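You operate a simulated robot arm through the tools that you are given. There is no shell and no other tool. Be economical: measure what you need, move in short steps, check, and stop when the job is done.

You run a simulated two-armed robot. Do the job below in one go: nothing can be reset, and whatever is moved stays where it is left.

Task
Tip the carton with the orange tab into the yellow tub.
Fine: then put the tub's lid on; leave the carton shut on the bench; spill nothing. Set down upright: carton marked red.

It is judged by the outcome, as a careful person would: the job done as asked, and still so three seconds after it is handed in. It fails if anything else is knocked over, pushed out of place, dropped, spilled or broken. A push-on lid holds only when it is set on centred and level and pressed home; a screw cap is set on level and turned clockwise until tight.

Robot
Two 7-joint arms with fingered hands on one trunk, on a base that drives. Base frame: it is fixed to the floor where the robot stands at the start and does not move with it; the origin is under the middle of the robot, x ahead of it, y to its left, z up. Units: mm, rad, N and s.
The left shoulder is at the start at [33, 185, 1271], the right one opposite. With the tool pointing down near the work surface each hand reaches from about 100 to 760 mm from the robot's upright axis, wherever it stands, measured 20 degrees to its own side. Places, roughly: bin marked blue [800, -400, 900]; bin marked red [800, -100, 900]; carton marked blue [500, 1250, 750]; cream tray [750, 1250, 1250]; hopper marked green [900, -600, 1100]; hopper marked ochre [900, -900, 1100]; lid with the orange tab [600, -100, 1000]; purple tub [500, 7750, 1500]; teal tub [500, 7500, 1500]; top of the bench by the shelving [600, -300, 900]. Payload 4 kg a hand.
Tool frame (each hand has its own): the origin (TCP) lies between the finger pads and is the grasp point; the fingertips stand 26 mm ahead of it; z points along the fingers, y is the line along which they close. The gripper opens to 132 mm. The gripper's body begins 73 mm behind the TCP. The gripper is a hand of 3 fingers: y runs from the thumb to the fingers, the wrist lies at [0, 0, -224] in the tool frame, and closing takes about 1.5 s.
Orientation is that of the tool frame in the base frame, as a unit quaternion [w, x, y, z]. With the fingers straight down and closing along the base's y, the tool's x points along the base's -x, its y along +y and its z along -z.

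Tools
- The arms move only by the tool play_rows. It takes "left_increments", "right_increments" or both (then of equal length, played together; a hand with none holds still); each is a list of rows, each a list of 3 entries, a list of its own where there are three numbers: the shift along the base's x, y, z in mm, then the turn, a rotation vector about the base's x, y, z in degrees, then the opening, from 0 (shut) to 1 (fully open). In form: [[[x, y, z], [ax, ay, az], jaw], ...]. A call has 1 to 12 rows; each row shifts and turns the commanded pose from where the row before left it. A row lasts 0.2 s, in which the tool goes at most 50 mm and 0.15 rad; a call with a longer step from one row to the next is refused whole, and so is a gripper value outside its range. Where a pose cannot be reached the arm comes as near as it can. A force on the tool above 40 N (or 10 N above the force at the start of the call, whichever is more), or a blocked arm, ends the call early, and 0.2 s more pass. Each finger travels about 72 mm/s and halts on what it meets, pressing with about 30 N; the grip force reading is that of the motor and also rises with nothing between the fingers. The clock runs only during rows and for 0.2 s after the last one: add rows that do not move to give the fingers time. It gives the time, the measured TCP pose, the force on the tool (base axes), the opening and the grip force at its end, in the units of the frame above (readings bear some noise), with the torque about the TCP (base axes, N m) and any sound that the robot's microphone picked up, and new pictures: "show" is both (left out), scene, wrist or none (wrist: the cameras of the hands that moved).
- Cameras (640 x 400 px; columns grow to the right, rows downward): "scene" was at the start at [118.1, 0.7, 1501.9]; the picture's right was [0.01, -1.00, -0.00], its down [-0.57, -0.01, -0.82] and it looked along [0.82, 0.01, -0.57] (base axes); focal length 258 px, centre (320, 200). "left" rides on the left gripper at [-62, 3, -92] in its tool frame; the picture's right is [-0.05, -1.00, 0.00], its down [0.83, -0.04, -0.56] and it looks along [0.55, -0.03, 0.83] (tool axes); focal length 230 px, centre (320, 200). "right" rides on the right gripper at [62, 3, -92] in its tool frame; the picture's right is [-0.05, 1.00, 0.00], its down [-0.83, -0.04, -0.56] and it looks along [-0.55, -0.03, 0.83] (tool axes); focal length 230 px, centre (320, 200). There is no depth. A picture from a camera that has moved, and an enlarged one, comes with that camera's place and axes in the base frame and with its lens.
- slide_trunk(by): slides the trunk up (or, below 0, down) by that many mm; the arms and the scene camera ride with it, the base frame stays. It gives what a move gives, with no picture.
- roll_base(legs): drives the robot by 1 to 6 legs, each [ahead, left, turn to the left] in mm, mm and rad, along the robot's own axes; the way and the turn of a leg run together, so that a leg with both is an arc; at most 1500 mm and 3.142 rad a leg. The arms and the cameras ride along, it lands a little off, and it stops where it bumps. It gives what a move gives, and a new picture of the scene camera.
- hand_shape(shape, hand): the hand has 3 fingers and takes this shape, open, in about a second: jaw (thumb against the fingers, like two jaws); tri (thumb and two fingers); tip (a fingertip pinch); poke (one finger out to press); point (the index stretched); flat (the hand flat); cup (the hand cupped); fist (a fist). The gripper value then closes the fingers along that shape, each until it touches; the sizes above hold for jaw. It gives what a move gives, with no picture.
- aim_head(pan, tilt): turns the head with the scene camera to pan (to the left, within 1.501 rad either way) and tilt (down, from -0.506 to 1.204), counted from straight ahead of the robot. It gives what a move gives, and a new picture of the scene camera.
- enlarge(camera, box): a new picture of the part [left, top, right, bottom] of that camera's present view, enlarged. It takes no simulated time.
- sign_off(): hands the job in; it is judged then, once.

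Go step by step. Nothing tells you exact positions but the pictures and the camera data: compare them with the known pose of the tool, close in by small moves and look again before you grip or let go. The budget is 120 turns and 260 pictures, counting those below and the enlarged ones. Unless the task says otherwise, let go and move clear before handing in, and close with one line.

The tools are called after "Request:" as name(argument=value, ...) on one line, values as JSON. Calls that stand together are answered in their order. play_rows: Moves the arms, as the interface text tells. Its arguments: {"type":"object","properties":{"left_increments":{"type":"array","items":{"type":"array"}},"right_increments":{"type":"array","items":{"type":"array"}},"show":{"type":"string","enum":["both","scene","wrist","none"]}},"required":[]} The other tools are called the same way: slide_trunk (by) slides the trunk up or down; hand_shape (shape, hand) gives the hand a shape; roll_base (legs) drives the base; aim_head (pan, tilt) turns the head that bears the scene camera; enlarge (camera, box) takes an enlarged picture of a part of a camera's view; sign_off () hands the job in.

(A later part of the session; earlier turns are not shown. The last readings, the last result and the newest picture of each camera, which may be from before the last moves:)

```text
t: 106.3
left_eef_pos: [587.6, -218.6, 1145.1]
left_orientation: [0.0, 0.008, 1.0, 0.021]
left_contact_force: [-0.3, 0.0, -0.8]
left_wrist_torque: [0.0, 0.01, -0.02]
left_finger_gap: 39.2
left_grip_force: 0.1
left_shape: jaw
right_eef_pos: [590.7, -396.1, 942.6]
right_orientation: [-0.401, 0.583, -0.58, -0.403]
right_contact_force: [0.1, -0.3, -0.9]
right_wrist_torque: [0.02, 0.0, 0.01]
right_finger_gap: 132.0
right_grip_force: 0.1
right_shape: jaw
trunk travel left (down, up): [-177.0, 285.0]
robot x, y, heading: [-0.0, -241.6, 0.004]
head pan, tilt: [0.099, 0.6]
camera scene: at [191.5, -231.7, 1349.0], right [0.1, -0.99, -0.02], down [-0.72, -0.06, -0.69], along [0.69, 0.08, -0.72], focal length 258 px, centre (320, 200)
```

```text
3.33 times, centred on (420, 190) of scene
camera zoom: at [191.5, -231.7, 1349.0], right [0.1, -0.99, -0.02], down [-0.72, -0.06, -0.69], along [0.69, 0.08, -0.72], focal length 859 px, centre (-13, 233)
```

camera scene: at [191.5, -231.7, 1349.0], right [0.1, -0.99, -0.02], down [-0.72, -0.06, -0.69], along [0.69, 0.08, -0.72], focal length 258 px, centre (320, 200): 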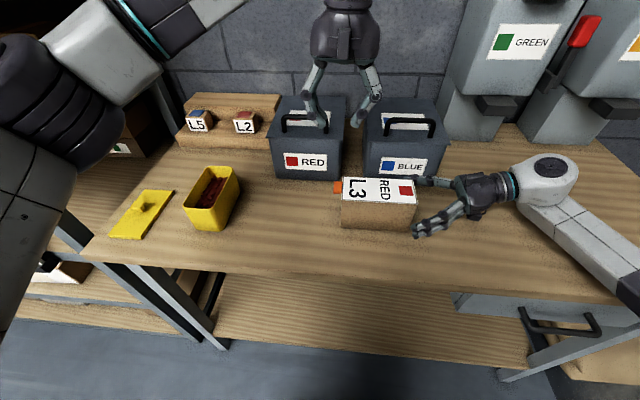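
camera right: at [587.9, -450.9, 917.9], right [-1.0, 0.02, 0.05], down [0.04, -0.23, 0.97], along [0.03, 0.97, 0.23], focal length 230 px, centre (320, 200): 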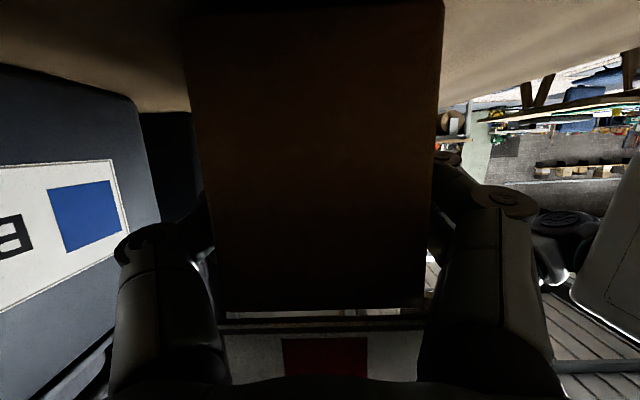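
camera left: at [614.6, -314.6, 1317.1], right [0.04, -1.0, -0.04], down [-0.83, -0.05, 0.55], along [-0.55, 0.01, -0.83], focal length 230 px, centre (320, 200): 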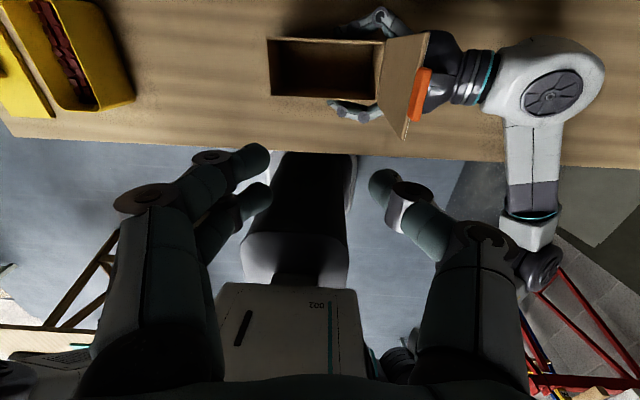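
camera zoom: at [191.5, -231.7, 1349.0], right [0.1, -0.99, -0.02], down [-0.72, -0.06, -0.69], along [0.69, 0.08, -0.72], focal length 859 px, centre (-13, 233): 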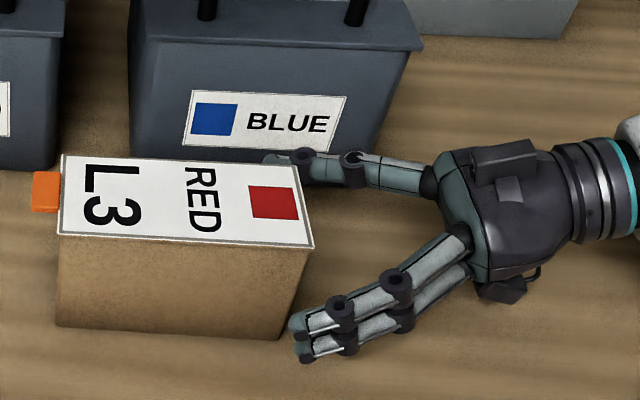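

The carton stands shut and upright on the bench. I withdraw the right hand back and up, and the left hand to parking.

Request:
play_rows(right_increments=[[[0, -25, 0], [0, 0, 0], 1], [[0, -25, 0], [0, 0, 0], 1], [[0, -25, 0], [0, 0, 0], 1], [[0, -25, 5], [0, 0, 0], 1], [[-5, 0, 25], [0, 0, 0], 1], [[-10, 0, 35], [0, 0, 0], 1], [[-15, 0, 40], [0, 0, 0], 1], [[-15, 0, 40], [0, 0, 0], 1], [[-20, 0, 40], [0, 0, 0], 1], [[-20, 0, 40], [0, 0, 0], 1], [[-20, 0, 10], [0, 0, 0], 1]], left_increments=[[[0, 0, 10], [0, 0, 0], 0.4], [[0, 0, 10], [0, 0, 0], 0.4], [[-10, 20, 5], [0, 0, 0], 0.4], [[-15, 30, 5], [0, 0, 0], 0.4], [[-15, 30, 0], [0, 0, 0], 0.4], [[-15, 30, 0], [0, 0, 0], 0.4], [[-15, 30, 0], [0, 0, 0], 0.4], [[-15, 10, 0], [0, 0, 0], 0.4], [[-15, 0, 0], [0, 0, 0], 0.4], [[-15, 0, 0], [0, 0, 0], 0.4], [[-10, 0, 0], [0, 0, 0], 0.4]], show="none")

Request:
roll_base(legs=[[0, 270, 0]])

Request:
aim_head(pan=0.25, tilt=0.6)

```text
t: 108.7
left_eef_pos: [460.5, -67.9, 1176.1]
left_orientation: [0.002, 0.007, 1.0, 0.021]
left_contact_force: [0.6, -0.7, 0.5]
left_wrist_torque: [0.0, -0.04, -0.02]
left_finger_gap: 52.5
left_grip_force: 0.0
left_shape: jaw
right_eef_pos: [484.4, -494.8, 1178.6]
right_orientation: [-0.401, 0.583, -0.58, -0.404]
right_contact_force: [0.0, -1.2, 0.9]
right_wrist_torque: [-0.01, -0.01, 0.0]
right_finger_gap: 132.0
right_grip_force: 0.1
right_shape: jaw
trunk travel left (down, up): [-177.0, 285.0]
robot x, y, heading: [1.3, -238.2, 0.003]
head pan, tilt: [0.099, 0.6]
```

```text
t: 110.6
left_eef_pos: [460.4, 207.5, 1175.3]
left_orientation: [-0.001, 0.006, 1.0, 0.021]
left_contact_force: [0.3, 0.5, 0.4]
left_wrist_torque: [0.0, -0.06, 0.0]
left_finger_gap: 52.5
left_grip_force: 0.0
left_shape: jaw
right_eef_pos: [484.3, -220.2, 1178.8]
right_orientation: [-0.401, 0.583, -0.58, -0.403]
right_contact_force: [0.3, 0.2, 0.6]
right_wrist_torque: [0.0, -0.01, 0.02]
right_finger_gap: 131.9
right_grip_force: 0.0
right_shape: jaw
trunk travel left (down, up): [-177.0, 285.0]
robot x, y, heading: [-0.3, 31.1, 0.008]
head pan, tilt: [0.099, 0.6]
camera scene: at [190.5, 42.7, 1348.9], right [0.1, -0.99, -0.02], down [-0.72, -0.06, -0.69], along [0.69, 0.09, -0.72], focal length 258 px, centre (320, 200)
```

scene: 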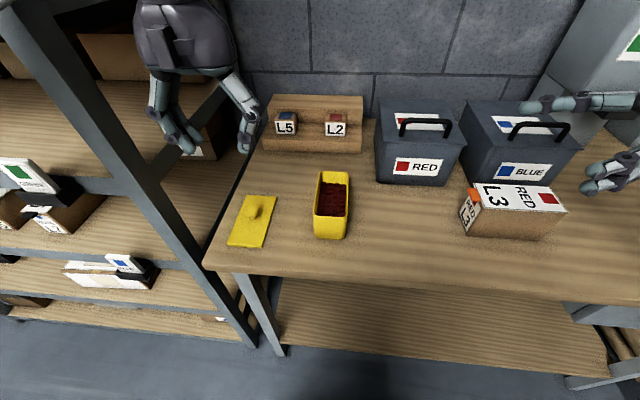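

```text
t: 111.3
left_eef_pos: [461.0, 207.8, 1175.3]
left_orientation: [0.0, 0.006, 1.0, 0.02]
left_contact_force: [-0.2, 0.9, 0.2]
left_wrist_torque: [-0.01, -0.04, -0.01]
left_finger_gap: 52.3
left_grip_force: 0.2
left_shape: jaw
right_eef_pos: [483.9, -219.8, 1178.8]
right_orientation: [-0.402, 0.583, -0.58, -0.403]
right_contact_force: [1.1, -0.1, 0.1]
right_wrist_torque: [0.02, 0.03, 0.01]
right_finger_gap: 131.8
right_grip_force: 0.1
right_shape: jaw
trunk travel left (down, up): [-177.0, 285.0]
robot x, y, heading: [2.6, 33.0, 0.003]
head pan, tilt: [0.25, 0.6]
camera scene: at [188.0, 55.8, 1349.4], right [0.25, -0.97, -0.05], down [-0.71, -0.14, -0.69], along [0.66, 0.21, -0.72], focal length 258 px, centre (320, 200)
```

scene: 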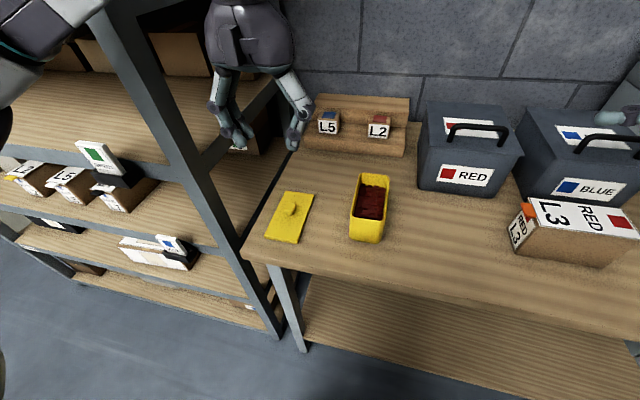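

Now the tub's lid: zoom for exact geometry of lid, knob and tub.

Request:
enlarge(camera="scene", box=[250, 160, 410, 260])

Request:
enlarge(camera="left", box=[0, 0, 640, 400])

```text
4.00 times, centred on (330, 210) of scene
camera zoom: at [188.0, 55.8, 1349.4], right [0.25, -0.97, -0.05], down [-0.71, -0.14, -0.69], along [0.66, 0.21, -0.72], focal length 1031 px, centre (280, 160)
```

zoom: 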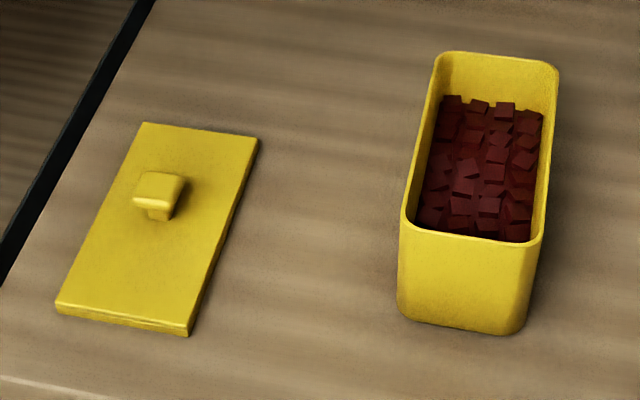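

```text
1.00 times, centred on (320, 200) of left (not enlarged: the box is as wide or as high as the picture)
camera zoom: at [521.4, 207.0, 1268.9], right [0.04, -1.0, -0.04], down [-0.83, -0.06, 0.55], along [-0.55, 0.01, -0.83], focal length 230 px, centre (320, 200)
```

zoom: 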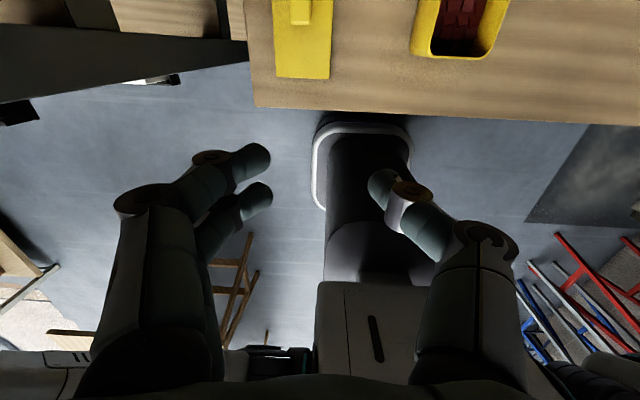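

Lid centre ≈ (547, 243), tub centre ≈ 28 mm ahead and 178 mm to the right of it. I level the left hand and bring it over the lid's knob.

Request:
play_rows(left_increments=[[[9.6, 3.9, -18], [-1.2, 0, 0], 0.6], [[9.6, 3.9, -18], [-1.1, 0, 0], 0.6], [[9.6, 3.9, -18], [0, 0, 0], 0.6], [[9.6, 3.9, -18], [0, 0, 0], 0.6], [[9.6, 3.9, -18], [0, 0, 0], 0.6], [[9.6, 3.9, -18], [0, 0, 0], 0.6], [[9.6, 3.9, -18], [0, 0, 0], 0.6], [[9.6, 3.9, -18], [0, 0, 0], 0.6], [[9.6, 3.9, -18], [0, 0, 0], 0.6]])

Request:
enlarge(camera="left", box=[170, 0, 470, 200])

```text
t: 113.5
left_eef_pos: [520.8, 218.0, 1042.4]
left_orientation: [0.032, 0.024, 0.999, 0.007]
left_contact_force: [0.3, 0.1, 0.1]
left_wrist_torque: [0.01, 0.01, -0.02]
left_finger_gap: 78.5
left_grip_force: 0.1
left_shape: jaw
right_eef_pos: [459.4, -237.9, 1183.2]
right_orientation: [-0.41, 0.585, -0.573, -0.402]
right_contact_force: [0.1, 0.2, 0.6]
right_wrist_torque: [0.01, -0.03, -0.03]
right_finger_gap: 131.9
right_grip_force: 0.0
right_shape: jaw
trunk travel left (down, up): [-177.0, 285.0]
robot x, y, heading: [-4.4, 33.6, 0.007]
head pan, tilt: [0.25, 0.6]
stopped in row 9 (left hand): the arm was blocked; the commanded pose is now the measured one
camera scene: at [159.4, 35.8, 1352.8], right [0.25, -0.97, -0.06], down [-0.69, -0.13, -0.71], along [0.68, 0.22, -0.7], focal length 258 px, centre (320, 200)
camera left: at [575.9, 217.6, 1138.6], right [0.0, -1.0, -0.01], down [-0.86, -0.01, 0.5], along [-0.5, 0.01, -0.86], focal length 230 px, centre (320, 200)
```

scene: 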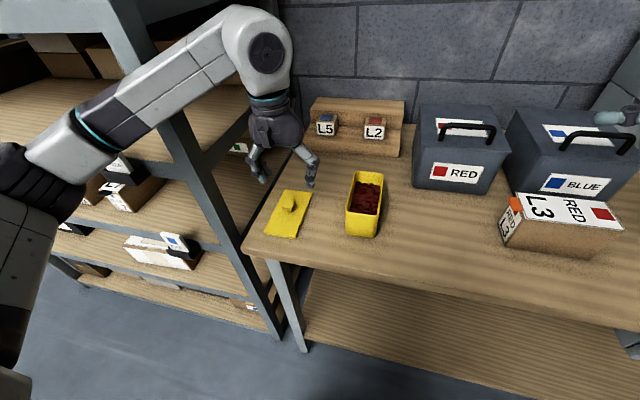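
left: 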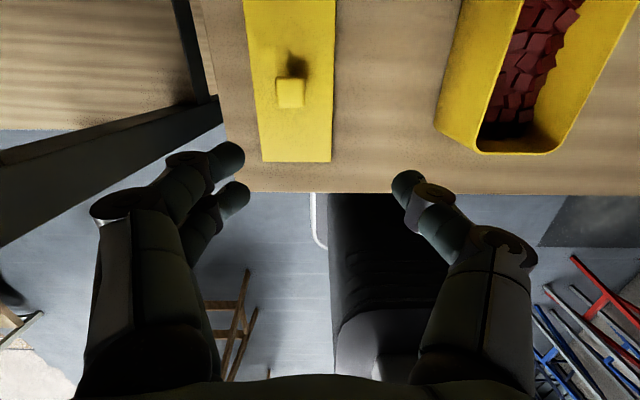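

```text
2.00 times, centred on (320, 100) of left
camera zoom: at [575.9, 217.6, 1138.6], right [0.0, -1.0, -0.01], down [-0.86, -0.01, 0.5], along [-0.5, 0.01, -0.86], focal length 460 px, centre (320, 400)
```

zoom: 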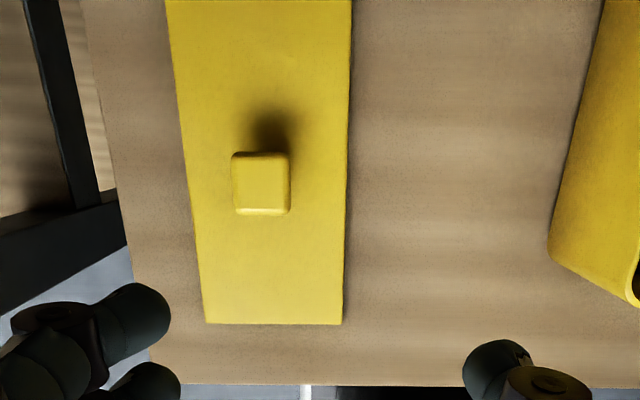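

The left forearm met the shelf post. I retreat along the same path; then I'll re-approach with the robot turned so the elbow stays clear.

Request:
play_rows(left_increments=[[[-9.6, -3.9, 18], [0, 0, 0], 0.6], [[-9.6, -3.9, 18], [0, 0, 0], 0.6], [[-9.6, -3.9, 18], [0, 0, 0], 0.6], [[-9.6, -3.9, 18], [0, 0, 0], 0.6], [[-9.6, -3.9, 18], [0, 0, 0], 0.6], [[-9.6, -3.9, 18], [0, 0, 0], 0.6], [[-9.6, -3.9, 18], [0, 0, 0], 0.6]], show="scene")

```text
t: 115.1
left_eef_pos: [478.2, 209.5, 1149.3]
left_orientation: [0.014, 0.014, 1.0, 0.0]
left_contact_force: [-0.3, -0.6, -0.6]
left_wrist_torque: [-0.01, -0.01, -0.01]
left_finger_gap: 78.9
left_grip_force: 0.0
left_shape: jaw
right_eef_pos: [483.0, -221.7, 1179.7]
right_orientation: [-0.401, 0.583, -0.58, -0.403]
right_contact_force: [-0.4, 0.0, -0.6]
right_wrist_torque: [0.0, 0.0, 0.01]
right_finger_gap: 131.8
right_grip_force: 0.0
right_shape: jaw
trunk travel left (down, up): [-177.0, 285.0]
robot x, y, heading: [-1.3, 30.3, 0.008]
head pan, tilt: [0.25, 0.6]
camera scene: at [187.3, 54.6, 1349.8], right [0.25, -0.97, -0.05], down [-0.7, -0.14, -0.69], along [0.67, 0.21, -0.72], focal length 258 px, centre (320, 200)
```

scene: 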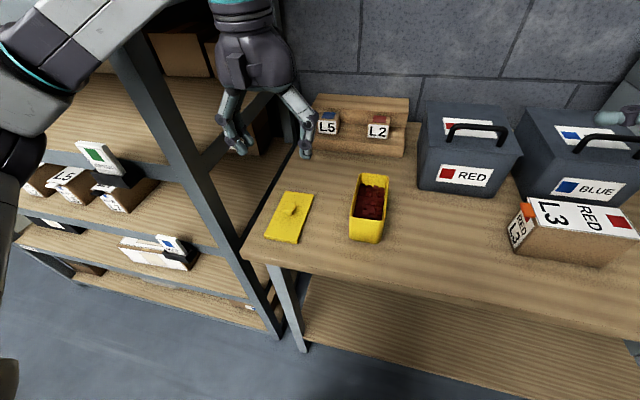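

Everything is intact. I move the right hand aside, then drive right and turn left ~34°.

Request:
play_rows(right_increments=[[[-10, -25, 5], [0, 0, -5], 0.8], [[-10, -25, 5], [0, 0, -8], 0.6], [[-10, -25, 5], [0, 0, -8], 0.5], [[-10, -25, 5], [0, 0, -8], 0.5], [[-10, -25, 0], [0, 0, -8], 0.5], [[-10, -25, 0], [0, 0, -8], 0.5]], show="none")

Request:
roll_base(legs=[[0, -180, 0], [0, 0, 0.6], [40, 0, 0]])

```text
t: 116.5
left_eef_pos: [476.8, 209.8, 1147.1]
left_orientation: [0.014, 0.015, 1.0, 0.0]
left_contact_force: [-0.6, -0.8, 0.2]
left_wrist_torque: [0.02, -0.03, 0.02]
left_finger_gap: 79.0
left_grip_force: 0.1
left_shape: jaw
right_eef_pos: [423.4, -371.6, 1200.5]
right_orientation: [0.525, -0.315, 0.76, 0.218]
right_contact_force: [0.8, 0.5, 0.2]
right_wrist_torque: [-0.02, -0.01, -0.01]
right_finger_gap: 66.9
right_grip_force: 0.0
right_shape: jaw
trunk travel left (down, up): [-177.0, 285.0]
robot x, y, heading: [-2.4, 36.3, 0.0]
head pan, tilt: [0.25, 0.6]
```

```text
t: 120.1
left_eef_pos: [327.8, 290.5, 1148.5]
left_orientation: [0.013, -0.279, 0.96, 0.004]
left_contact_force: [0.1, -0.5, 0.5]
left_wrist_torque: [-0.01, 0.0, 0.02]
left_finger_gap: 78.9
left_grip_force: 0.0
left_shape: jaw
right_eef_pos: [608.6, -222.1, 1199.1]
right_orientation: [0.437, -0.526, 0.632, 0.363]
right_contact_force: [-0.2, 0.0, 0.5]
right_wrist_torque: [0.03, -0.07, 0.04]
right_finger_gap: 66.5
right_grip_force: 0.1
right_shape: jaw
trunk travel left (down, up): [-177.0, 285.0]
robot x, y, heading: [28.6, -120.8, 0.604]
head pan, tilt: [0.25, 0.6]
camera scene: at [173.9, -0.4, 1350.0], right [0.75, -0.66, -0.05], down [-0.5, -0.51, -0.7], along [0.44, 0.54, -0.72], focal length 258 px, centre (320, 200)
```

scene: 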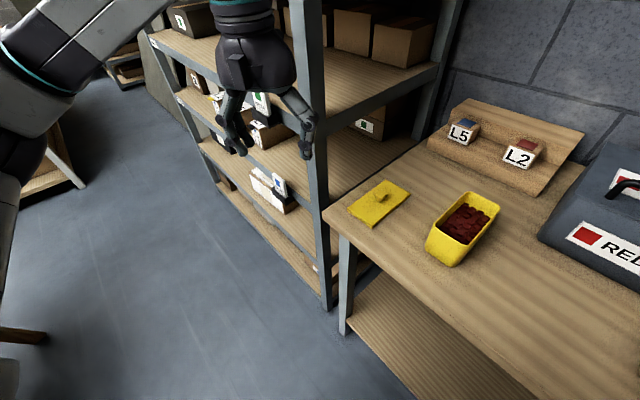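

Now the left hand: swing it away from the post, then square its yaw with the lid.

Request:
play_rows(left_increments=[[[12, -22, 0], [0, 0, -4.05], 0.6], [[14, -22, 0], [0, 0, -4.05], 0.6], [[18, -18, 0], [0, 0, -4.05], 0.6], [[22, -10, -5], [0, 0, -4.05], 0.6], [[22, -6, -10], [0, 0, -4.05], 0.6], [[22, -6, -10], [0, 0, -4.05], 0.6], [[20, 0, -10], [0, 0, -4.05], 0.6], [[20, 0, -10], [0, 0, -4.05], 0.6]])

```text
t: 121.9
left_eef_pos: [477.5, 207.7, 1102.3]
left_orientation: [0.012, 0.002, 1.0, 0.0]
left_contact_force: [1.4, -0.5, -0.5]
left_wrist_torque: [0.01, 0.02, 0.02]
left_finger_gap: 78.7
left_grip_force: 0.1
left_shape: jaw
right_eef_pos: [611.5, -220.8, 1199.4]
right_orientation: [0.437, -0.526, 0.633, 0.363]
right_contact_force: [-0.2, -0.2, -0.4]
right_wrist_torque: [0.0, 0.02, 0.01]
right_finger_gap: 66.5
right_grip_force: 0.0
right_shape: jaw
trunk travel left (down, up): [-177.0, 285.0]
robot x, y, heading: [32.0, -124.3, 0.598]
head pan, tilt: [0.25, 0.6]
camera scene: at [175.8, 0.3, 1349.3], right [0.75, -0.66, -0.05], down [-0.5, -0.51, -0.69], along [0.43, 0.54, -0.72], focal length 258 px, centre (320, 200)
camera left: at [536.2, 211.5, 1197.3], right [0.05, -1.0, 0.0], down [-0.84, -0.04, 0.54], along [-0.53, -0.03, -0.84], focal length 230 px, centre (320, 200)
```

scene: 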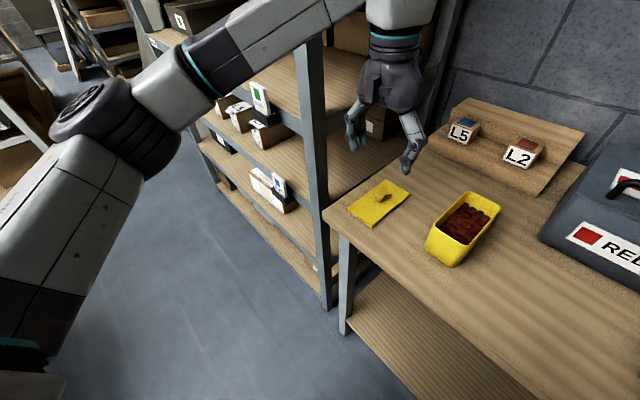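
left: 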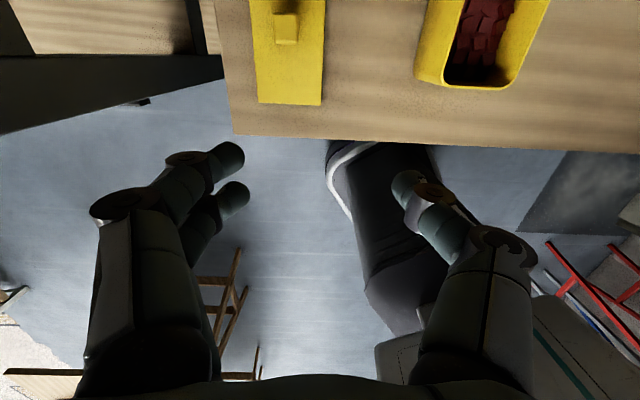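

Good clearance now. I move over the knob and lower to z≈1010.

Request:
play_rows(left_increments=[[[10.3, 5.3, -13], [0, 0.7, 0], 0.6], [[10.3, 5.3, -13], [0, 0.7, 0], 0.6], [[10.3, 5.3, -13], [0, 0, 0], 0.6], [[10.3, 5.3, -13], [0, 0, 0], 0.6], [[10.3, 5.3, -13], [0, 0, 0], 0.6], [[10.3, 5.3, -13], [0, 0, 0], 0.6], [[10.3, 5.3, -14], [0, 0, 0], 0.6]])

Request:
enlarge(camera="left", box=[150, 0, 450, 200])

```text
t: 123.5
left_eef_pos: [550.6, 243.8, 1008.8]
left_orientation: [0.0, 0.002, 1.0, 0.0]
left_contact_force: [-0.4, -0.6, 0.2]
left_wrist_torque: [-0.02, 0.01, -0.02]
left_finger_gap: 78.8
left_grip_force: 0.1
left_shape: jaw
right_eef_pos: [611.5, -220.3, 1198.6]
right_orientation: [0.437, -0.526, 0.633, 0.363]
right_contact_force: [0.1, 0.1, -1.0]
right_wrist_torque: [-0.01, -0.01, -0.01]
right_finger_gap: 66.7
right_grip_force: 0.2
right_shape: jaw
trunk travel left (down, up): [-177.0, 285.0]
robot x, y, heading: [29.7, -123.1, 0.597]
head pan, tilt: [0.25, 0.6]
camera scene: at [175.5, 0.7, 1349.3], right [0.75, -0.66, -0.05], down [-0.5, -0.51, -0.69], along [0.43, 0.54, -0.72], focal length 258 px, centre (320, 200)
camera left: at [611.9, 248.9, 1102.1], right [0.05, -1.0, 0.0], down [-0.83, -0.04, 0.56], along [-0.55, -0.03, -0.83], focal length 230 px, centre (320, 200)
```

scene: 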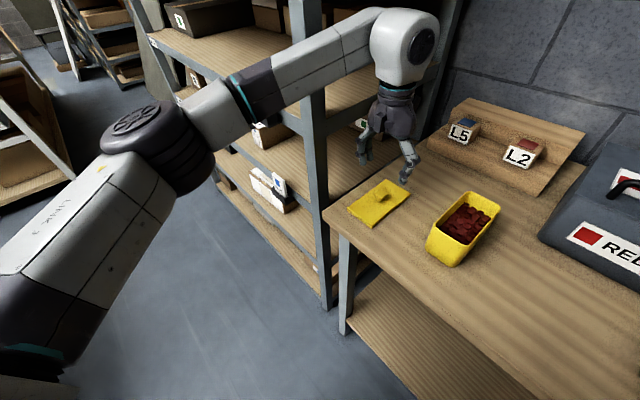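
left: 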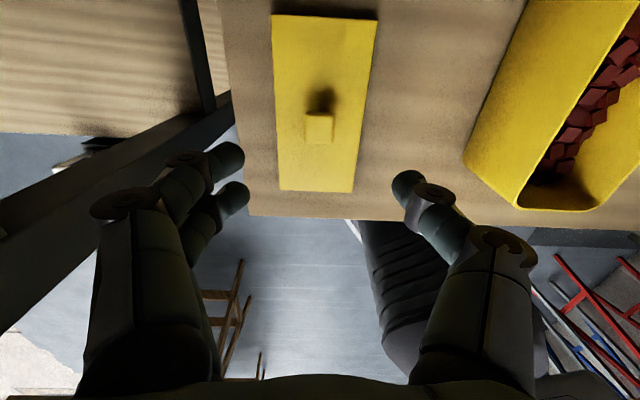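

```text
2.00 times, centred on (300, 100) of left
camera zoom: at [611.9, 248.9, 1102.1], right [0.05, -1.0, 0.0], down [-0.83, -0.04, 0.56], along [-0.55, -0.03, -0.83], focal length 460 px, centre (360, 400)
```

zoom: 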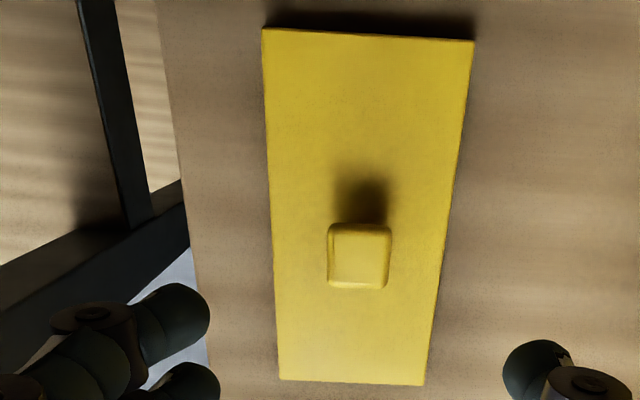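

Knob centre by the wrist camera is (559, 246). I shift and lower to just above it.

Request:
play_rows(left_increments=[[[4, 1, -10], [0, 0, 0], 0.6], [[4, 1.2, -15], [0, 0, 0], 0.6], [[0, 0, -15], [0, 0, 0], 0.6], [[0, 0, -12], [0, 0, 0], 0.6], [[0, 0, -8], [0, 0, 0], 0.6]], show="none")

Request:
enlarge(camera="left", box=[150, 50, 480, 270])

Request:
enlarge(camera="scene", box=[320, 80, 520, 270])

```text
t: 124.7
left_eef_pos: [559.2, 245.5, 949.5]
left_orientation: [0.0, 0.001, 1.0, 0.001]
left_contact_force: [0.0, 0.3, -0.4]
left_wrist_torque: [-0.01, 0.03, -0.01]
left_finger_gap: 78.8
left_grip_force: 0.1
left_shape: jaw
right_eef_pos: [610.7, -219.4, 1198.8]
right_orientation: [0.437, -0.526, 0.633, 0.363]
right_contact_force: [0.8, -0.1, 0.4]
right_wrist_torque: [0.0, -0.01, -0.02]
right_finger_gap: 66.8
right_grip_force: 0.0
right_shape: jaw
trunk travel left (down, up): [-177.0, 285.0]
robot x, y, heading: [30.5, -121.1, 0.598]
head pan, tilt: [0.25, 0.6]
```

```text
1.82 times, centred on (315, 160) of left
camera zoom: at [619.7, 249.0, 1042.9], right [0.05, -1.0, 0.0], down [-0.83, -0.04, 0.56], along [-0.55, -0.03, -0.83], focal length 418 px, centre (329, 273)
```

zoom: 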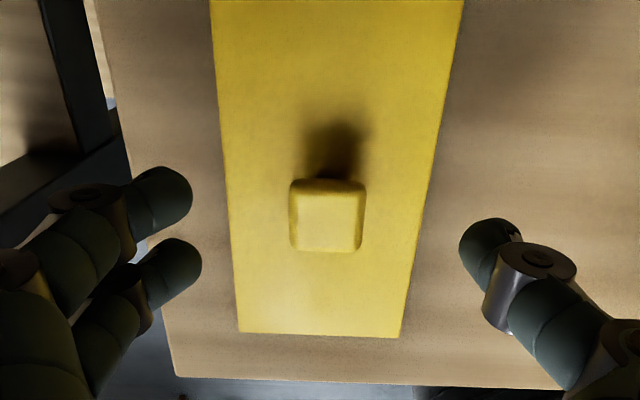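

```text
2.11 times, centred on (420, 175) of scene
camera zoom: at [175.0, 0.6, 1349.4], right [0.75, -0.66, -0.05], down [-0.5, -0.51, -0.69], along [0.43, 0.54, -0.72], focal length 543 px, centre (110, 253)
```

zoom: 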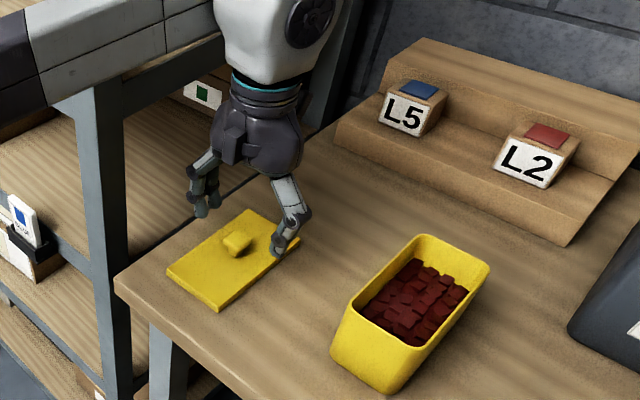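

Centred exactly. I lower 23 mm and close on the knob.

Request:
play_rows(left_increments=[[[0, 0.5, -8], [0, 0, 0], 0.6], [[0, 0, -8], [0, 0, 0], 0.5], [[0, 0, -8], [0, 0, 0], 0.4], [[0, 0, 0], [0, 0, 0], 0.2], [[0, 0, 0], [0, 0, 0], 0.05], [[0, 0, 0], [0, 0, 0], 0], [[0, 0, 0], [0, 0, 0], 0], [[0, 0, 0], [0, 0, 0], 0], [[0, 0, 0], [0, 0, 0], 0]], show="none")

Request:
enlarge(camera="left", box=[150, 50, 480, 270])

Request:
enlarge(camera="scene", box=[320, 120, 460, 250])

```text
t: 126.7
left_eef_pos: [558.8, 247.0, 926.6]
left_orientation: [-0.001, 0.0, 1.0, 0.0]
left_contact_force: [0.2, -0.1, 0.2]
left_wrist_torque: [0.01, 0.04, 0.02]
left_finger_gap: 20.8
left_grip_force: 30.0
left_shape: jaw
right_eef_pos: [611.1, -219.8, 1199.0]
right_orientation: [0.438, -0.525, 0.633, 0.363]
right_contact_force: [-0.1, -0.7, 0.4]
right_wrist_torque: [-0.03, -0.02, 0.01]
right_finger_gap: 66.7
right_grip_force: 0.1
right_shape: jaw
trunk travel left (down, up): [-177.0, 285.0]
robot x, y, heading: [30.6, -125.3, 0.596]
head pan, tilt: [0.25, 0.6]
```

```text
1.82 times, centred on (315, 160) of left
camera zoom: at [619.0, 250.6, 1019.8], right [0.05, -1.0, 0.0], down [-0.83, -0.04, 0.55], along [-0.55, -0.03, -0.83], focal length 418 px, centre (329, 273)
```

zoom: 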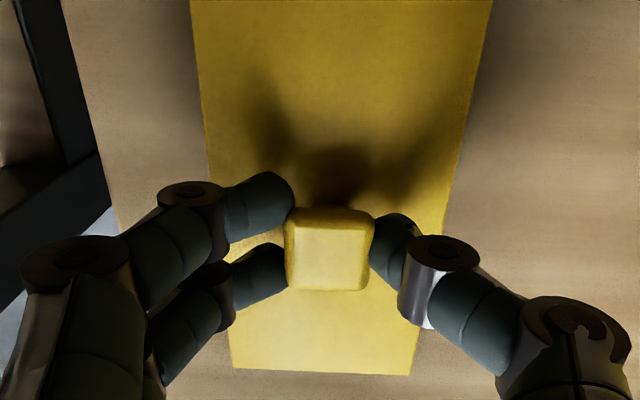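

```text
3.08 times, centred on (390, 185) of scene
camera zoom: at [175.0, 0.5, 1349.4], right [0.75, -0.66, -0.05], down [-0.5, -0.51, -0.69], along [0.43, 0.54, -0.72], focal length 793 px, centre (105, 246)
```

zoom: 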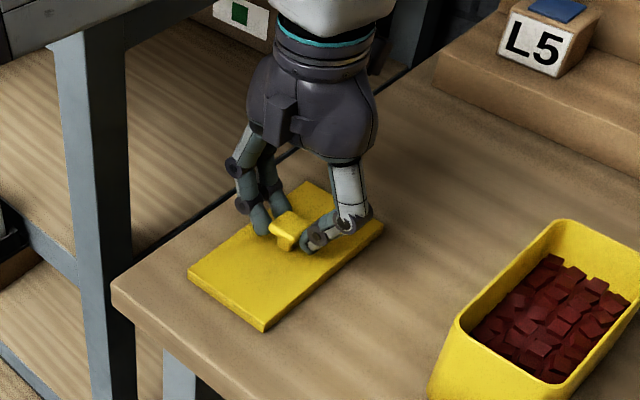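

Knob is gripped. I lift the lid and check that it hangs level.

Request:
play_rows(left_increments=[[[0, 0, 8], [0, 0, 0], 0], [[0, 0, 14], [0, 0, 0], 0], [[0, 0, 18], [0, 0, 0], 0], [[0, 0, 18], [0, 0, 0], 0], [[0, 0, 18], [0, 0, 0], 0], [[0, 0, 18], [0, 0, 0], 0], [[0, 0, 14], [0, 0, 0], 0], [[0, 0, 8], [0, 0, 0], 0]], show="both")

Request:
enlarge(camera="scene", box=[320, 80, 520, 270])

```text
t: 128.5
left_eef_pos: [558.8, 246.1, 1042.9]
left_orientation: [0.0, 0.001, 1.0, -0.001]
left_contact_force: [0.3, -0.2, -1.2]
left_wrist_torque: [0.02, -0.02, 0.0]
left_finger_gap: 20.7
left_grip_force: 29.7
left_shape: jaw
right_eef_pos: [610.0, -219.6, 1199.6]
right_orientation: [0.438, -0.525, 0.633, 0.363]
right_contact_force: [0.3, -0.3, -0.2]
right_wrist_torque: [-0.05, -0.02, 0.01]
right_finger_gap: 66.7
right_grip_force: 0.0
right_shape: jaw
trunk travel left (down, up): [-177.0, 285.0]
robot x, y, heading: [29.8, -125.2, 0.599]
head pan, tilt: [0.25, 0.6]
camera scene: at [174.9, 0.4, 1349.4], right [0.75, -0.66, -0.05], down [-0.5, -0.51, -0.69], along [0.43, 0.54, -0.72], focal length 258 px, centre (320, 200)
camera left: at [619.2, 249.9, 1137.0], right [0.05, -1.0, 0.0], down [-0.83, -0.04, 0.55], along [-0.55, -0.03, -0.83], focal length 230 px, centre (320, 200)
```

scene: 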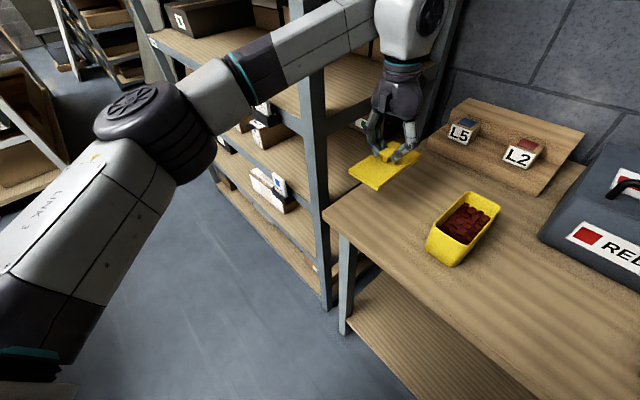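
left: 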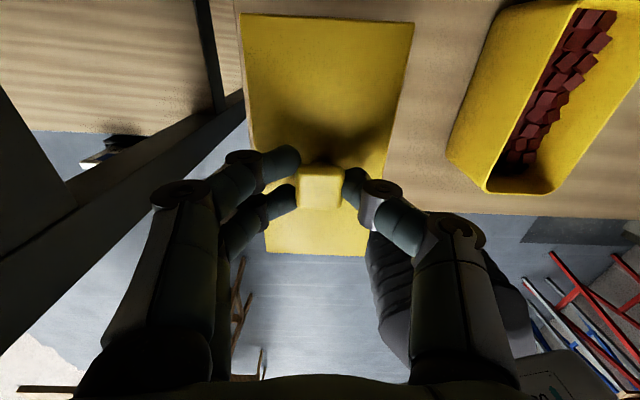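

```text
2.11 times, centred on (420, 175) of scene
camera zoom: at [174.9, 0.4, 1349.4], right [0.75, -0.66, -0.05], down [-0.5, -0.51, -0.69], along [0.43, 0.54, -0.72], focal length 543 px, centre (110, 253)
```

zoom: 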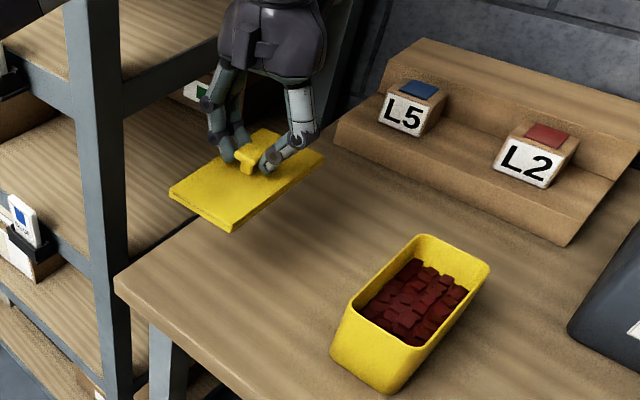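

Lid hangs level. I measure the tub rim from the wrist camera.

Request:
enlarge(camera="left", box=[430, 0, 640, 210])

Request:
play_rows(left_increments=[[[0, -16, 0], [0, 0, 0], 0], [[0, -16, 0], [0, 0, 0], 0], [[0, -16, 0], [0, 0, 0], 0], [[0, -16, 0], [0, 0, 0], 0], [[0, -16, 0], [0, 0, 0], 0], [[0, 0, 0], [0, 0, 0], 0]], show="none")

Request:
enlarge(camera="left", box=[320, 0, 620, 210])

```text
1.90 times, centred on (535, 105) of left
camera zoom: at [619.2, 249.9, 1137.0], right [0.05, -1.0, 0.0], down [-0.83, -0.04, 0.55], along [-0.55, -0.03, -0.83], focal length 438 px, centre (-90, 381)
```

zoom: 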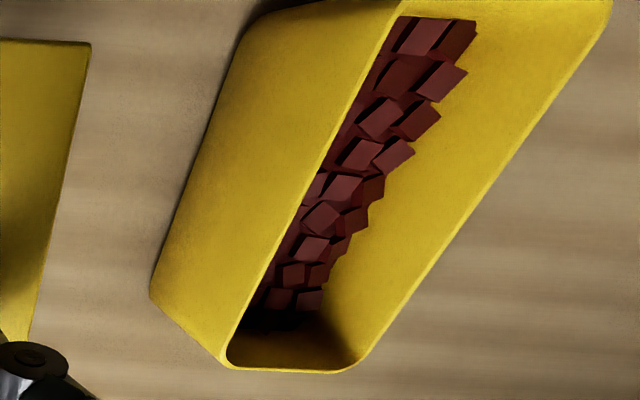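

```text
t: 129.9
left_eef_pos: [557.6, 166.2, 1043.1]
left_orientation: [0.001, 0.001, 1.0, 0.0]
left_contact_force: [0.0, -0.1, -0.7]
left_wrist_torque: [0.01, 0.01, -0.01]
left_finger_gap: 20.2
left_grip_force: 30.1
left_shape: jaw
right_eef_pos: [610.7, -219.8, 1200.7]
right_orientation: [0.436, -0.526, 0.633, 0.363]
right_contact_force: [-0.5, -0.1, -0.6]
right_wrist_torque: [0.03, 0.02, 0.01]
right_finger_gap: 66.7
right_grip_force: 0.1
right_shape: jaw
trunk travel left (down, up): [-177.0, 285.0]
robot x, y, heading: [29.8, -124.6, 0.599]
head pan, tilt: [0.25, 0.6]
```

```text
1.90 times, centred on (470, 105) of left
camera zoom: at [618.7, 170.6, 1136.4], right [0.05, -1.0, 0.0], down [-0.83, -0.04, 0.55], along [-0.55, -0.03, -0.83], focal length 438 px, centre (34, 381)
```

zoom: 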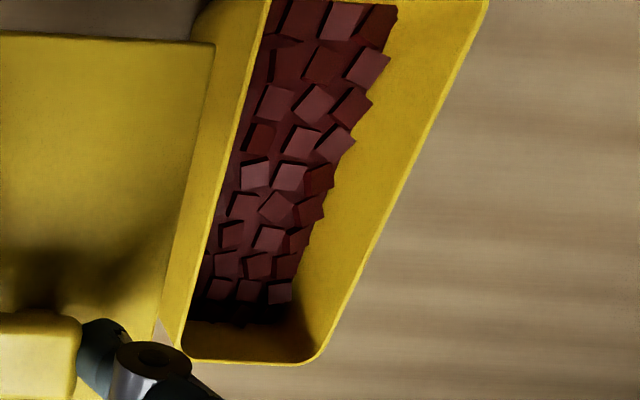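

Tub centre ≈ (585, 67), consistent across views; blocks are well below the rim. I carry the lid over the tub.

Request:
play_rows(left_increments=[[[4, -14.1, 0], [0, 0, 0], 0], [[4, -14.1, 0], [0, 0, 0], 0], [[4, -14.1, 0], [0, 0, 0], 0], [[4, -14.1, 0], [0, 0, 0], 0], [[4, -14.1, 0], [0, 0, 0], 0], [[4, -14.1, 0], [0, 0, 0], 0], [[4, -14.1, -10], [0, 0, 0], 0], [[0, 0, -10], [0, 0, 0], 0], [[0, 0, 0], [0, 0, 0], 0]], show="wrist")

Request:
enlarge(camera="scene", box=[400, 120, 540, 270])

```text
t: 131.9
left_eef_pos: [586.8, 67.0, 1022.8]
left_orientation: [-0.001, 0.0, 1.0, 0.0]
left_contact_force: [0.4, -0.6, -0.4]
left_wrist_torque: [0.01, 0.0, 0.01]
left_finger_gap: 20.6
left_grip_force: 30.5
left_shape: jaw
right_eef_pos: [610.0, -221.6, 1199.9]
right_orientation: [0.438, -0.525, 0.633, 0.363]
right_contact_force: [0.5, 0.4, -0.6]
right_wrist_torque: [0.0, 0.01, 0.0]
right_finger_gap: 66.5
right_grip_force: 0.0
right_shape: jaw
trunk travel left (down, up): [-177.0, 285.0]
robot x, y, heading: [34.4, -121.9, 0.6]
head pan, tilt: [0.25, 0.6]
camera left: at [647.1, 71.3, 1114.9], right [0.05, -1.0, 0.0], down [-0.83, -0.04, 0.55], along [-0.55, -0.03, -0.83], focal length 230 px, centre (320, 200)
```

left: 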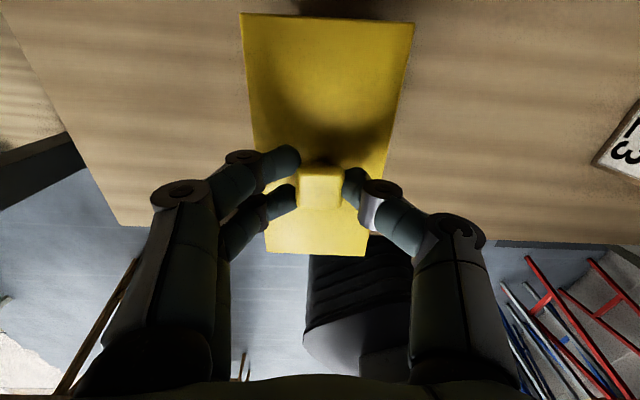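

```text
2.67 times, centred on (470, 195) of scene
camera zoom: at [175.0, 0.1, 1349.5], right [0.75, -0.66, -0.05], down [-0.5, -0.51, -0.69], along [0.43, 0.54, -0.72], focal length 687 px, centre (-80, 213)
```

zoom: 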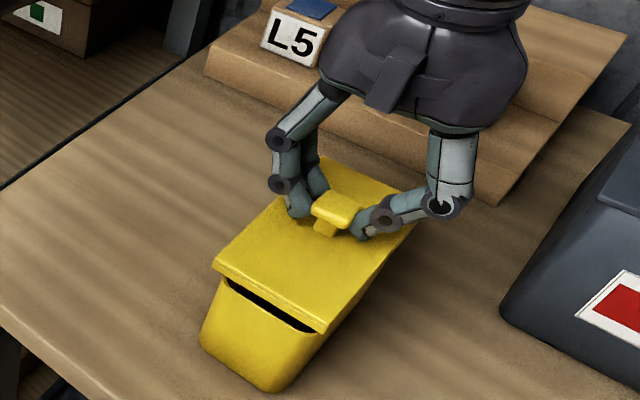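

The lid hovers above the tub. I lower it closer to compare the edges directly.

Request:
play_rows(left_increments=[[[0, 0, -5], [0, 0, 0], 0], [[0, 0, -4], [0, 0, 0], 0], [[0, 0, 0], [0, 0, 0], 0]], show="none")

Request:
enlarge(camera="scene", box=[420, 140, 510, 270])

Request:
enlarge(camera="left", box=[220, 0, 440, 270])

```text
t: 132.7
left_eef_pos: [587.0, 68.1, 1012.8]
left_orientation: [0.0, 0.001, 1.0, 0.0]
left_contact_force: [-1.1, 0.1, -0.7]
left_wrist_torque: [0.0, 0.0, 0.01]
left_finger_gap: 20.6
left_grip_force: 30.3
left_shape: jaw
right_eef_pos: [611.4, -220.7, 1198.8]
right_orientation: [0.438, -0.525, 0.633, 0.363]
right_contact_force: [-0.2, 0.6, 0.0]
right_wrist_torque: [0.0, 0.01, 0.0]
right_finger_gap: 66.6
right_grip_force: 0.0
right_shape: jaw
trunk travel left (down, up): [-177.0, 285.0]
robot x, y, heading: [30.9, -123.9, 0.601]
head pan, tilt: [0.25, 0.6]
```

```text
3.08 times, centred on (465, 205) of scene
camera zoom: at [175.0, 0.5, 1349.4], right [0.75, -0.66, -0.05], down [-0.5, -0.51, -0.69], along [0.43, 0.54, -0.72], focal length 793 px, centre (-126, 185)
```

zoom: 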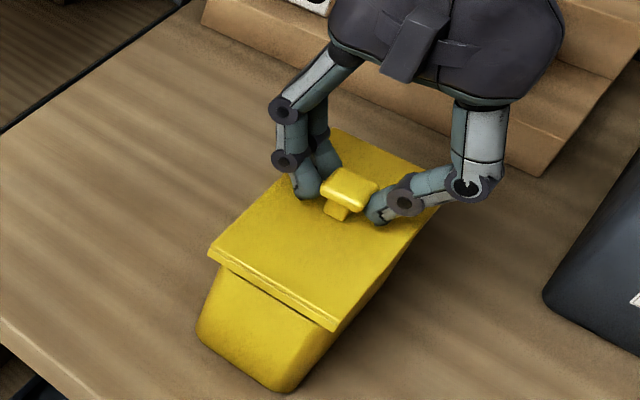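

```text
1.48 times, centred on (330, 135) of left
camera zoom: at [647.7, 71.6, 1106.3], right [0.05, -1.0, 0.0], down [-0.83, -0.04, 0.55], along [-0.55, -0.03, -0.83], focal length 341 px, centre (305, 296)
```

zoom: 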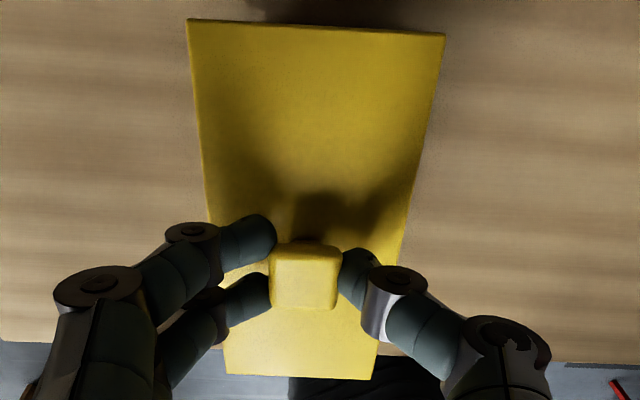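

The lid looks ~3 mm too far in +x and ~2 mm in +y. I correct and inspect closely.

Request:
play_rows(left_increments=[[[-1.5, -1, 0], [0, 0, 0], 0], [[-1.5, -0.9, 0], [0, 0, 0], 0], [[0, 0, 0], [0, 0, 0], 0]], show="none")

Request:
enlarge(camera="scene", box=[440, 195, 490, 260])

Request:
enlarge(camera="scene", box=[450, 160, 520, 225])

```text
t: 133.5
left_eef_pos: [583.9, 65.9, 1013.9]
left_orientation: [0.0, 0.001, 1.0, 0.0]
left_contact_force: [0.0, 0.2, 0.7]
left_wrist_torque: [-0.01, -0.02, 0.01]
left_finger_gap: 20.5
left_grip_force: 30.0
left_shape: jaw
right_eef_pos: [609.2, -220.6, 1197.8]
right_orientation: [0.438, -0.525, 0.633, 0.363]
right_contact_force: [-0.4, -0.1, 0.0]
right_wrist_torque: [0.02, 0.0, 0.04]
right_finger_gap: 66.6
right_grip_force: 0.1
right_shape: jaw
trunk travel left (down, up): [-177.0, 285.0]
robot x, y, heading: [29.0, -124.1, 0.603]
head pan, tilt: [0.25, 0.6]
```

```text
6.15 times, centred on (465, 228) of scene
camera zoom: at [175.1, 0.4, 1349.4], right [0.75, -0.66, -0.05], down [-0.5, -0.51, -0.69], along [0.43, 0.54, -0.72], focal length 1586 px, centre (-572, 31)
```

zoom: 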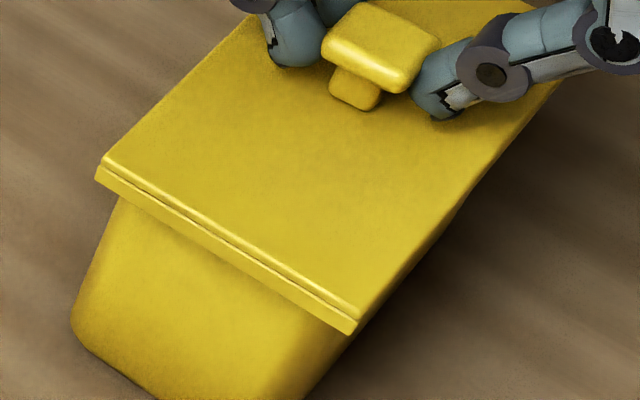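

```text
6.15 times, centred on (485, 192) of scene
camera zoom: at [175.1, 0.4, 1349.4], right [0.75, -0.66, -0.05], down [-0.5, -0.51, -0.69], along [0.43, 0.54, -0.72], focal length 1586 px, centre (-695, 246)
```

zoom: 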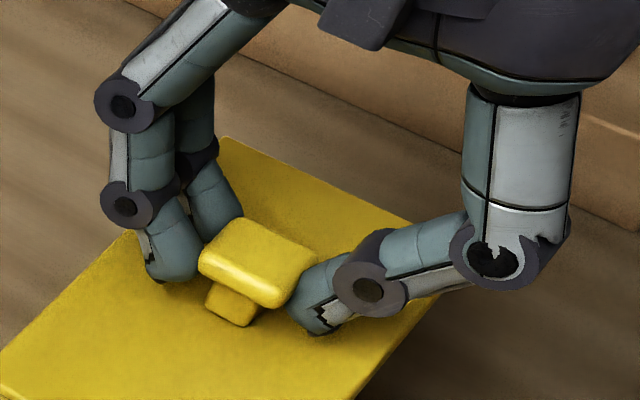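

Overhang now looks even. I lower gently until contact.

Request:
play_rows(left_increments=[[[0, 0, -2], [0, 0, 0], 0], [[0, 0, -2], [0, 0, 0], 0], [[0, 0, -2], [0, 0, 0], 0], [[0, 0, -2], [0, 0, 0], 0], [[0, 0, 0], [0, 0, 0], 0]], show="none")

Request:
enlarge(camera="scene", box=[440, 180, 500, 260])

```text
t: 134.7
left_eef_pos: [583.1, 66.6, 1006.2]
left_orientation: [-0.001, 0.002, 1.0, 0.0]
left_contact_force: [0.3, -0.9, 0.2]
left_wrist_torque: [0.03, -0.02, 0.0]
left_finger_gap: 20.8
left_grip_force: 30.6
left_shape: jaw
right_eef_pos: [610.8, -220.6, 1199.7]
right_orientation: [0.438, -0.525, 0.633, 0.363]
right_contact_force: [0.6, -0.3, 1.0]
right_wrist_torque: [0.0, 0.02, 0.01]
right_finger_gap: 66.7
right_grip_force: 0.0
right_shape: jaw
trunk travel left (down, up): [-177.0, 285.0]
robot x, y, heading: [32.8, -123.1, 0.606]
head pan, tilt: [0.25, 0.6]
```

```text
5.00 times, centred on (470, 220) of scene
camera zoom: at [175.0, 0.4, 1349.4], right [0.75, -0.66, -0.05], down [-0.5, -0.51, -0.69], along [0.43, 0.54, -0.72], focal length 1289 px, centre (-430, 100)
```

zoom: 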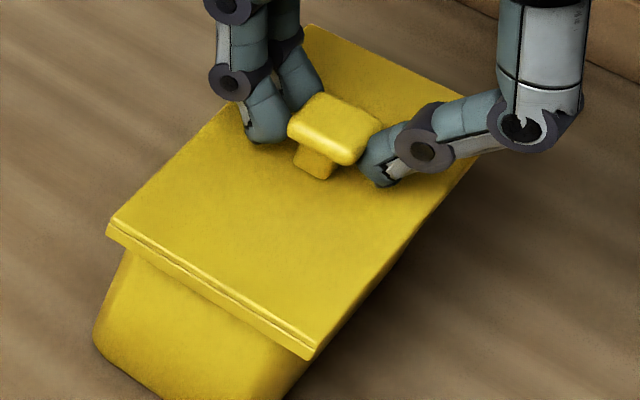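

Nearly touching; continue.

Request:
play_rows(left_increments=[[[0, 0, -1.5], [0, 0, 0], 0], [[0, 0, -1.5], [0, 0, 0], 0], [[0, 0, -1.5], [0, 0, 0], 0], [[0, 0, 0], [0, 0, 0], 0]], show="none")

Request:
play_rows(left_increments=[[[0, 0, -1.5], [0, 0, 0], 0], [[0, 0, -1.5], [0, 0, 0], 0], [[0, 0, 0], [0, 0, 0], 0]], show="none")

Request:
enlarge(camera="scene", box=[440, 180, 500, 260])

```text
t: 135.7
left_eef_pos: [584.2, 65.0, 1001.9]
left_orientation: [0.0, 0.0, 1.0, 0.0]
left_contact_force: [-0.6, 0.1, 2.2]
left_wrist_torque: [0.06, -0.07, 0.02]
left_finger_gap: 20.7
left_grip_force: 30.0
left_shape: jaw
right_eef_pos: [610.6, -220.5, 1198.7]
right_orientation: [0.438, -0.526, 0.633, 0.363]
right_contact_force: [0.8, 0.3, -0.2]
right_wrist_torque: [-0.01, 0.0, -0.03]
right_finger_gap: 66.7
right_grip_force: 0.1
right_shape: jaw
trunk travel left (down, up): [-177.0, 285.0]
robot x, y, heading: [31.4, -124.2, 0.603]
head pan, tilt: [0.25, 0.6]
```

```text
t: 136.5
left_eef_pos: [583.0, 65.2, 1000.3]
left_orientation: [0.002, 0.0, 1.0, 0.0]
left_contact_force: [2.1, 1.1, 19.1]
left_wrist_torque: [0.0, -0.09, 0.04]
left_finger_gap: 21.0
left_grip_force: 30.5
left_shape: jaw
right_eef_pos: [609.8, -220.6, 1200.3]
right_orientation: [0.439, -0.525, 0.633, 0.363]
right_contact_force: [0.8, 0.3, -0.2]
right_wrist_torque: [0.01, -0.01, -0.01]
right_finger_gap: 66.7
right_grip_force: 0.0
right_shape: jaw
trunk travel left (down, up): [-177.0, 285.0]
robot x, y, heading: [30.7, -127.5, 0.6]
head pan, tilt: [0.25, 0.6]
```

```text
5.00 times, centred on (470, 220) of scene
camera zoom: at [173.4, -0.1, 1349.9], right [0.75, -0.66, -0.05], down [-0.5, -0.51, -0.7], along [0.44, 0.54, -0.72], focal length 1289 px, centre (-430, 100)
```

zoom: 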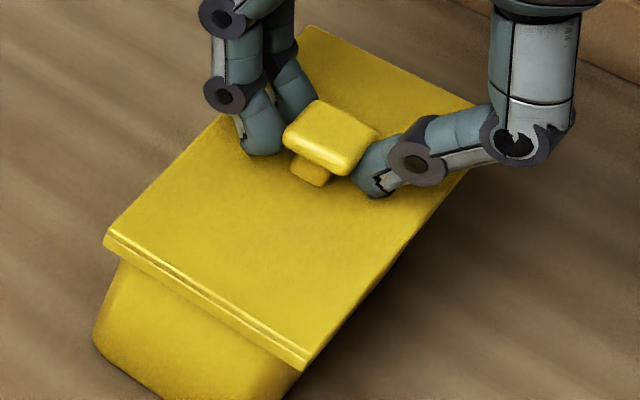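

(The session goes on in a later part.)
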